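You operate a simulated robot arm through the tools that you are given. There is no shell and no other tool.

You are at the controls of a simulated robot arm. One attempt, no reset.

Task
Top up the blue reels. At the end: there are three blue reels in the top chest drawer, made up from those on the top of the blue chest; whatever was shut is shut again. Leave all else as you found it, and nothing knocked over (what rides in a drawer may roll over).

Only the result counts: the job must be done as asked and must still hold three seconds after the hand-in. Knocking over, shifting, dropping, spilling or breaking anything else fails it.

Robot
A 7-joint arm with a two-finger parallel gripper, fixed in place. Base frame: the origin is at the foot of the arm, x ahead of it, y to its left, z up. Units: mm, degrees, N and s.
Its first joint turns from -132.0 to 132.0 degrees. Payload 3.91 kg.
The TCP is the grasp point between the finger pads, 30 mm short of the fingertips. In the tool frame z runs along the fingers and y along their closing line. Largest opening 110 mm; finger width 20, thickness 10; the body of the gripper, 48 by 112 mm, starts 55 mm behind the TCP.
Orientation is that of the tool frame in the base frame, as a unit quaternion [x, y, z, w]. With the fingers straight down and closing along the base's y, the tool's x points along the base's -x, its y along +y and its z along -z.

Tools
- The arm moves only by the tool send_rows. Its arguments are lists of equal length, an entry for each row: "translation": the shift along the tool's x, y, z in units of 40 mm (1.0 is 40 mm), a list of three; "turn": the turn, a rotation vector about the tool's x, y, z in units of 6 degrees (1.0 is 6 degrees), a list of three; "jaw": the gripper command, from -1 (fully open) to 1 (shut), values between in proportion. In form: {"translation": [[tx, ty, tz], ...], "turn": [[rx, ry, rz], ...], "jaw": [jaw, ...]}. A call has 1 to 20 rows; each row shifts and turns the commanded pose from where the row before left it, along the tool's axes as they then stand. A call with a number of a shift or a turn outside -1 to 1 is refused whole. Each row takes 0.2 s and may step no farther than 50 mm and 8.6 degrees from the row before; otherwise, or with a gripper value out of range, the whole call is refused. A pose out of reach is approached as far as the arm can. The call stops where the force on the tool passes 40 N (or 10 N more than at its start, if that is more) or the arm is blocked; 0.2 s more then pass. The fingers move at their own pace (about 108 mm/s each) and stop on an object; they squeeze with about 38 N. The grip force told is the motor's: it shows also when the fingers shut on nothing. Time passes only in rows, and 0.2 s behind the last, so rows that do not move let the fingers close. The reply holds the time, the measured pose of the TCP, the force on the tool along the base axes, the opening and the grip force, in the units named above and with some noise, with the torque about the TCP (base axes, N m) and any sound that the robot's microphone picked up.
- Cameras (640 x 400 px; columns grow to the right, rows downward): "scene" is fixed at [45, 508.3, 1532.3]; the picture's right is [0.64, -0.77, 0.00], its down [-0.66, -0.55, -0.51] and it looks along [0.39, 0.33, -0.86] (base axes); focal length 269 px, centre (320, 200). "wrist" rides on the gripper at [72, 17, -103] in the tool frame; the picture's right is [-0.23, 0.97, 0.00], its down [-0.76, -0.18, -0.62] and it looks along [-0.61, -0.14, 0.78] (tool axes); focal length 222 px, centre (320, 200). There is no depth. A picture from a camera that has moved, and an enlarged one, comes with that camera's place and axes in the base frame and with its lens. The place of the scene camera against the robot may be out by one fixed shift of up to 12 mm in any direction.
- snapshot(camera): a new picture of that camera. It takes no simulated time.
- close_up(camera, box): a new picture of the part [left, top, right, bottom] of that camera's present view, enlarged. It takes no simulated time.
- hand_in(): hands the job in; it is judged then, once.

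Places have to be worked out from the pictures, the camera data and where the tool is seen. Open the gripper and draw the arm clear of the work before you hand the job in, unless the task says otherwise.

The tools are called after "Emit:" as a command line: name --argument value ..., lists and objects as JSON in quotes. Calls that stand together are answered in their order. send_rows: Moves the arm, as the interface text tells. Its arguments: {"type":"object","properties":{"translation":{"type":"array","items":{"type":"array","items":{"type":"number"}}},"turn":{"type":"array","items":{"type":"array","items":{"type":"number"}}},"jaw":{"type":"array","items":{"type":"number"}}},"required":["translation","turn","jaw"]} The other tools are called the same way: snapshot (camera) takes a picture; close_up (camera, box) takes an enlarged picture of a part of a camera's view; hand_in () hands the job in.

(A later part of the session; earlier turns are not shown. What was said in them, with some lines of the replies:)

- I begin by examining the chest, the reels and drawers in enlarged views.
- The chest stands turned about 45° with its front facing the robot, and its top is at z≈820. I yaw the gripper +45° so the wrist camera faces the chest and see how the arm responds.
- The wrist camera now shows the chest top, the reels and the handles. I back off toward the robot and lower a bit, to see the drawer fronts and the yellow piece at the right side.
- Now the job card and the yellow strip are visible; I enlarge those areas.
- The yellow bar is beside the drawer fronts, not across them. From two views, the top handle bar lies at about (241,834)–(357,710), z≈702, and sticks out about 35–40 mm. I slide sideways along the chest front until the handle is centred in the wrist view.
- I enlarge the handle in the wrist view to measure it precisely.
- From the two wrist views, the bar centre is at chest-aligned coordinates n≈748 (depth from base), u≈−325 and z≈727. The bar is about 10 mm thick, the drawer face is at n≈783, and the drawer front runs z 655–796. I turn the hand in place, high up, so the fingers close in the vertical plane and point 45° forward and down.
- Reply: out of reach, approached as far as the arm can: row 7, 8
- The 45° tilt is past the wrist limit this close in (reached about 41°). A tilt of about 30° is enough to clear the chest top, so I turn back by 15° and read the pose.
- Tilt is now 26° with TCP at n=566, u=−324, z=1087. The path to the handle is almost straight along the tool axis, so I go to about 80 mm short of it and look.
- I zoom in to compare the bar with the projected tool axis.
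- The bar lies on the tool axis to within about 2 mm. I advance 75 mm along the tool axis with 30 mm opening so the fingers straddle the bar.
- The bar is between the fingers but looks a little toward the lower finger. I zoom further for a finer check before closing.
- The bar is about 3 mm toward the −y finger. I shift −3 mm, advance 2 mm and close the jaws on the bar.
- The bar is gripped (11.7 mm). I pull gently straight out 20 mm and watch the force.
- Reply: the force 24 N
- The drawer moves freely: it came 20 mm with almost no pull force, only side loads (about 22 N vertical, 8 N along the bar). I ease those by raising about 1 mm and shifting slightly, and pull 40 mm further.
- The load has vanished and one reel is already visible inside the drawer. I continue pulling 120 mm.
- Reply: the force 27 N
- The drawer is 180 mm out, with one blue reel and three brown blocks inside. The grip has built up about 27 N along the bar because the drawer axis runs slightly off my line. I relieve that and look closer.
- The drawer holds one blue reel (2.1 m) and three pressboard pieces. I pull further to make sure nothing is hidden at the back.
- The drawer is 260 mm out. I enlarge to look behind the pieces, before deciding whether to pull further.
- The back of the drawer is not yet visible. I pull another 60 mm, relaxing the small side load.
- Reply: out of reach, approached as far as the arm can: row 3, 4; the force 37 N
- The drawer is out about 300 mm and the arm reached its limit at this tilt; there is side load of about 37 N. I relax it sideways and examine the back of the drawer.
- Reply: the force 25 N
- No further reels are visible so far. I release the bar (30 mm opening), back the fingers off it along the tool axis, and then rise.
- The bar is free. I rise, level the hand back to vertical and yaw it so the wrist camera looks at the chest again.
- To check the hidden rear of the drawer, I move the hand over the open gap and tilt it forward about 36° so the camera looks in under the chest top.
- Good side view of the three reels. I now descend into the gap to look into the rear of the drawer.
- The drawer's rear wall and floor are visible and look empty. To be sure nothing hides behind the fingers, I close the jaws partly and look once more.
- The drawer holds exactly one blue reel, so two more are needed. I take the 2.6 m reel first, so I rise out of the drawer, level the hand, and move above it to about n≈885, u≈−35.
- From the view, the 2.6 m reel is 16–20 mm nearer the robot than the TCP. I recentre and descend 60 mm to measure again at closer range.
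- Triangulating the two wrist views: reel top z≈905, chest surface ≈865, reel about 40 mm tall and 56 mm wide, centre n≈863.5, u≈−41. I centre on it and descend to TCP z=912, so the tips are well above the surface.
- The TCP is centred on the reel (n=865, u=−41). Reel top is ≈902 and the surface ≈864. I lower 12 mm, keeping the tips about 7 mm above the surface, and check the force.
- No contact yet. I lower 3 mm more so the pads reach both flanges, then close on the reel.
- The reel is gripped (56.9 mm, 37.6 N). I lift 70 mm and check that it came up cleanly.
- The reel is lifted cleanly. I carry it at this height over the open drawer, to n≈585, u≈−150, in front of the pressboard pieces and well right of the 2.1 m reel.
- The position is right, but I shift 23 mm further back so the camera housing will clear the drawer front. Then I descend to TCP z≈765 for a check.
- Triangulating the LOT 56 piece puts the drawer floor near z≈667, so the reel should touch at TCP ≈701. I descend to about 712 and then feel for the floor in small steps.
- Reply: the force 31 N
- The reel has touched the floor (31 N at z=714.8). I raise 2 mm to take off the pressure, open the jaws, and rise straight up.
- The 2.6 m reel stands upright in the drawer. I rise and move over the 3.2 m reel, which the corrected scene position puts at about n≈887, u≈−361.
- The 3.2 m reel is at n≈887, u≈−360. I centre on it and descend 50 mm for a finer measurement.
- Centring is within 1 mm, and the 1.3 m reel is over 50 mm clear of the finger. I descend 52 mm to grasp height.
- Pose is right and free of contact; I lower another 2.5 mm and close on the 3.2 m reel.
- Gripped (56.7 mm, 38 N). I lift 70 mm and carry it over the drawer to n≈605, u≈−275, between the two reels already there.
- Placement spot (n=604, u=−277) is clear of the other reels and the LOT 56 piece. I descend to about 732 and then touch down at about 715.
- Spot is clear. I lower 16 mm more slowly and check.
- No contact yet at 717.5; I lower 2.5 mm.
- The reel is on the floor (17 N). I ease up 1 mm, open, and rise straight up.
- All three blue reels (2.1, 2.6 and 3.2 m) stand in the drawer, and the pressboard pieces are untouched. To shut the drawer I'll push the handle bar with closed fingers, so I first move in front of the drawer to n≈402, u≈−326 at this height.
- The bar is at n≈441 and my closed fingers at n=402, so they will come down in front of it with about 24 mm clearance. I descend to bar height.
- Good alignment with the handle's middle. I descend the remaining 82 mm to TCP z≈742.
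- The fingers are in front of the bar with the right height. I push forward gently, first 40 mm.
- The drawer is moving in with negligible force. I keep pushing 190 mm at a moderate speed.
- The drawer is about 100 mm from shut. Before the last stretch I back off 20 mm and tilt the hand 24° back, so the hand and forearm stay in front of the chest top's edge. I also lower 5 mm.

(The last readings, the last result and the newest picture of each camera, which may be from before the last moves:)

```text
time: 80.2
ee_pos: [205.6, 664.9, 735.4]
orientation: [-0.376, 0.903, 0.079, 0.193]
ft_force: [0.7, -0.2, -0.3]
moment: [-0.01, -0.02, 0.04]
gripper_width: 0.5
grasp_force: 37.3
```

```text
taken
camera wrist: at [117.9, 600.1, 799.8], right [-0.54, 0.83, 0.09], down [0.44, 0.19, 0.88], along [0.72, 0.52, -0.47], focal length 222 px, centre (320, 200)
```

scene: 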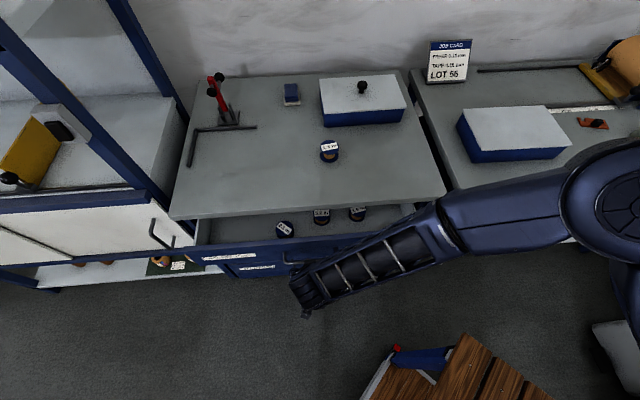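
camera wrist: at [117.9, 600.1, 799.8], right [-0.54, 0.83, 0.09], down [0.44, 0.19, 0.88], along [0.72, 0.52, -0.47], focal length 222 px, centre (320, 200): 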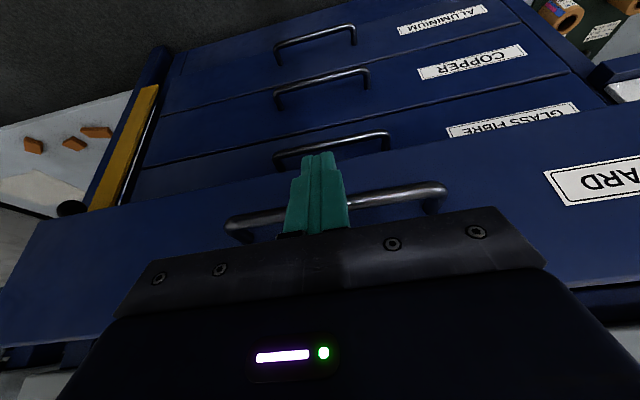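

The tilted hand is well clear. I push on 100 mm, ending just before the expected closed position.

Emit:
send_rows --translation '[[-0.228, 0, 0.102], [-0.228, 0, 0.102], [-0.4, 0, 0.179], [-0.456, 0, 0.204], [-0.456, 0, 0.204], [-0.4, 0, 0.179], [-0.1, 0, 0.045], [0, 0, 0]]' --turn '[[0, 0, 0], [0, 0, 0], [0, 0, 0], [0, 0, 0], [0, 0, 0], [0, 0, 0], [0, 0, 0], [0, 0, 0]]' --jaw '[1, 1, 1, 1, 1, 1, 1, 1]'

Emit:
snapshot --camera "scene"

```text
time: 82.0
ee_pos: [274.3, 736.0, 735.7]
orientation: [-0.376, 0.903, 0.079, 0.194]
ft_force: [0.2, 0.0, -0.5]
moment: [-0.02, 0.0, 0.01]
gripper_width: 0.0
grasp_force: 37.9
```

```text
taken
```

scene: 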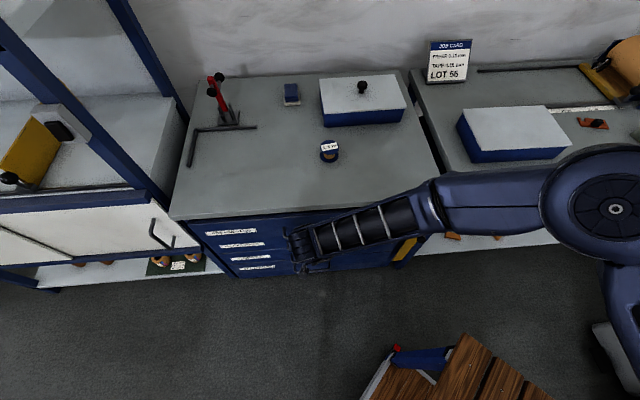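

Nearly shut, no load. I push in 3 mm steps until I feel the stop.

Emit:
send_rows --translation '[[-0.068, 0, 0.031], [-0.068, 0, 0.031], [-0.068, 0, 0.031], [-0.068, 0, 0.031], [0, 0, 0]]' --turn '[[0, 0, 0], [0, 0, 0], [0, 0, 0], [0, 0, 0], [0, 0, 0]]' --jaw '[1, 1, 1, 1, 1]'

Emit:
snapshot --camera "wrist"

```text
time: 83.2
ee_pos: [282.4, 742.5, 734.4]
orientation: [-0.377, 0.902, 0.08, 0.192]
ft_force: [-11.0, -14.1, -2.1]
moment: [-0.14, 0.1, 0.0]
gripper_width: 0.1
grasp_force: 37.2
```

```text
taken
camera wrist: at [195.1, 678.7, 799.3], right [-0.54, 0.83, 0.09], down [0.44, 0.19, 0.88], along [0.72, 0.52, -0.47], focal length 222 px, centre (320, 200)
```

wrist: 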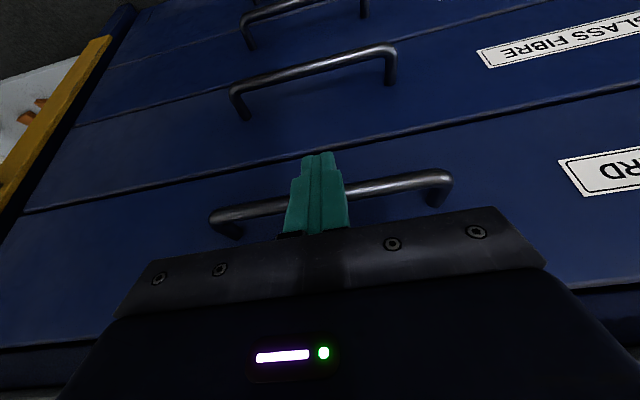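

A resisting force of 18 N has appeared at n≈725, the expected closed position. I press 2 mm more to confirm it is the end stop.

Emit:
send_rows --translation '[[-0.023, 0, 0.01], [-0.023, 0, 0.01], [0, 0, 0]]' --turn '[[0, 0, 0], [0, 0, 0], [0, 0, 0]]' --jaw '[1, 1, 1]'

Emit:
close_up --camera "scene" --box '[180, 180, 460, 290]'

```text
time: 83.8
ee_pos: [282.2, 743.7, 733.2]
orientation: [-0.377, 0.903, 0.078, 0.192]
ft_force: [-1.7, -2.1, 1.6]
moment: [0.01, -0.01, -0.01]
gripper_width: 0.0
grasp_force: 38.0
stopped in row 2: the force on the tool passed its limit at 42 N (the readings are from after the stop); the commanded pose is now the measured one
```

```text
2.29 times, centred on (320, 235) of scene
camera zoom: at [45.0, 508.3, 1532.3], right [0.64, -0.77, 0.0], down [-0.66, -0.55, -0.51], along [0.39, 0.33, -0.86], focal length 614 px, centre (320, 120)
```

zoom: 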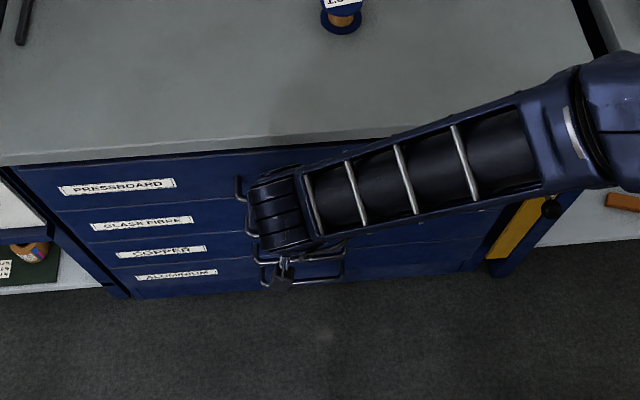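

The stop was firm (42 N) and the drawer label lines up with its starting position, so the drawer is shut. I back straight off 80 mm and rise in front of the chest.

Emit:
send_rows --translation '[[0.228, 0, -0.102], [0.456, 0, -0.204], [0.684, 0, -0.306], [0.456, 0, -0.204], [-0.35, 0, -0.78], [-0.4, 0, -0.9], [-0.4, 0, -0.9], [-0.4, 0, -0.9], [-0.4, 0, -0.9], [-0.4, 0, -0.9], [-0.4, 0, -0.9], [0, 0, 0]]' --turn '[[0, 0, 0], [0, 0, 0], [0, 0, 0], [0, 0, 0], [0, 0, 0], [0, 0, 0], [0, 0, 0], [0, 0, 0], [0, 0, 0], [0, 0, 0], [0, 0, 0], [0, 0, 0]]' --jaw '[1, 1, 1, 1, 1, 1, 1, 1, 1, 1, 1, 1]'

Emit:
snapshot --camera "scene"

Emit:
snapshot --camera "wrist"

```text
time: 86.4
ee_pos: [225.4, 687.3, 1005.7]
orientation: [-0.377, 0.903, 0.077, 0.191]
ft_force: [0.0, -1.2, 0.2]
moment: [0.03, -0.02, 0.01]
gripper_width: 0.0
grasp_force: 37.4
```

```text
taken
```

scene: 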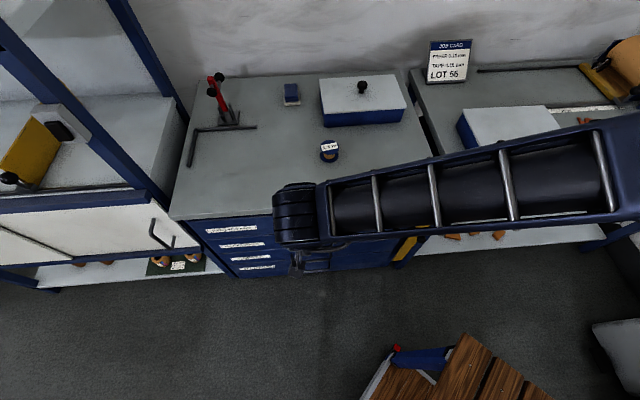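

```text
taken
camera wrist: at [138.2, 623.6, 1070.4], right [-0.55, 0.83, 0.09], down [0.44, 0.19, 0.88], along [0.71, 0.52, -0.47], focal length 222 px, centre (320, 200)
```

wrist: 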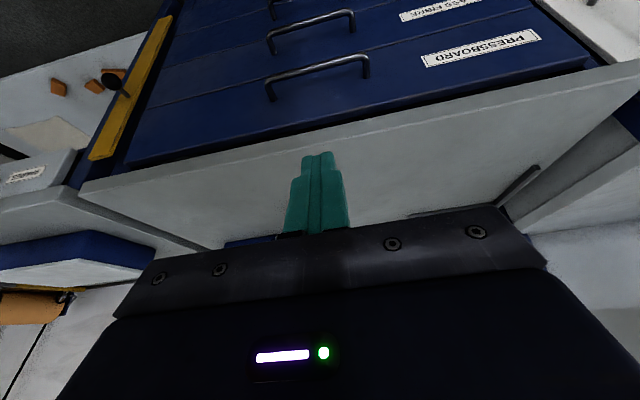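

The drawer is flush. I level the hand, open the gripper and draw the arm away from the chest, to a place where the scene camera sees everything.

Emit:
send_rows --translation '[[0, 0, -0.5], [0, 0, -0.5], [0, 0, 0], [0, 0, 0], [0.32, -0.875, -0.29], [0.32, -0.875, -0.29], [0.32, -0.875, -0.29], [0.32, -0.875, -0.29], [0.32, -0.875, -0.29], [0.32, -0.875, -0.29], [0.32, -0.875, -0.29], [0, 0, 0]]' --turn '[[0, 1, 0], [0, 1, 0], [0, 1, 0], [0, 1, 0], [0, 0, 0], [0, 0, 0], [0, 0, 0], [0, 0, 0], [0, 0, 0], [0, 0, 0], [0, 0, 0], [0, 0, 0]]' --jaw '[1, 1, 1, 1, 0.5, 0, -0.5, -1, -1, -1, -1, -1]'

Emit:
snapshot --camera "scene"

Emit:
close_up --camera "scene" --box '[160, 60, 460, 290]'

Emit:
snapshot --camera "wrist"

```text
time: 89.0
ee_pos: [327.4, 442.1, 1124.5]
orientation: [-0.385, 0.923, -0.001, -0.002]
ft_force: [-0.8, -1.3, 0.0]
moment: [-0.02, 0.02, 0.03]
gripper_width: 109.8
grasp_force: 0.1
```

```text
taken
```

scene: 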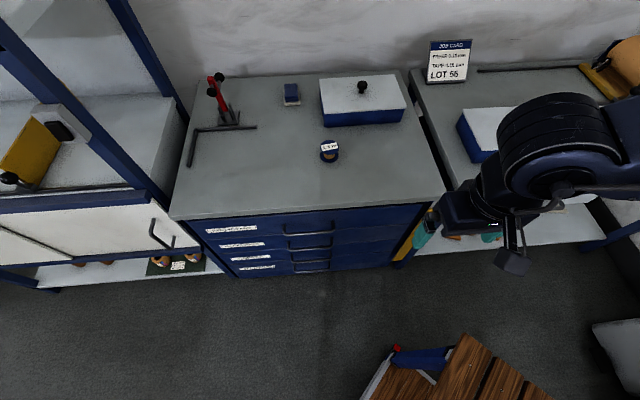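

```text
1.74 times, centred on (310, 175) of scene
camera zoom: at [45.0, 508.3, 1532.3], right [0.64, -0.77, 0.0], down [-0.66, -0.55, -0.51], along [0.39, 0.33, -0.86], focal length 467 px, centre (337, 244)
```

zoom: 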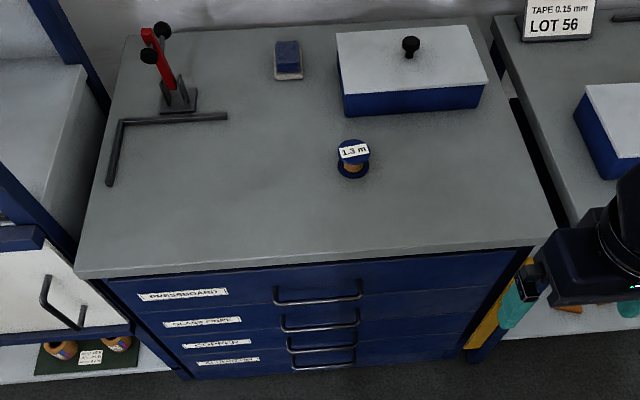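

```text
taken
camera wrist: at [265.9, 403.1, 1227.7], right [-0.53, 0.85, 0.0], down [0.66, 0.42, 0.62], along [0.53, 0.33, -0.78], focal length 222 px, centre (320, 200)
```

wrist: 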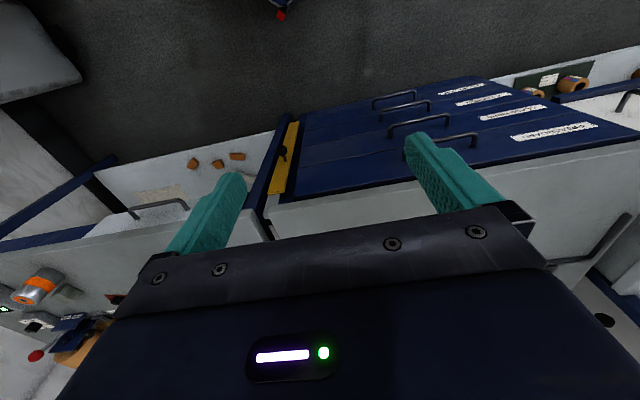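

The drawer front, handle and label match the first picture. Only the 1.3 m reel remains on the chest, everything else is unmoved, and the arm is clear with the gripper open. I hand the job in.

Emit:
hand_in

```text
The job is handed in.
```

The top chest drawer now holds three blue reels and is shut again. The 2.1 m reel was already in there, and I added the 2.6 m and 3.2 m reels from the top of the chest. All three were upright when I last saw them, just before closing the drawer.

- **Count:** I checked the rear of the drawer before adding reels, so 2.1 m was the only one inside.
- **Left as found:** the 1.3 m reel is still standing on the chest, and nothing was knocked over. The pressboard pieces in the drawer had not moved, and the other drawers and the yellow bar look as they did at the start.
- **Drawer shut:** I pushed until it hit a firm stop. Its front, handle and label then matched the starting picture.
- **Arm:** it is clear of the chest with the gripper open, and the job has been handed in.
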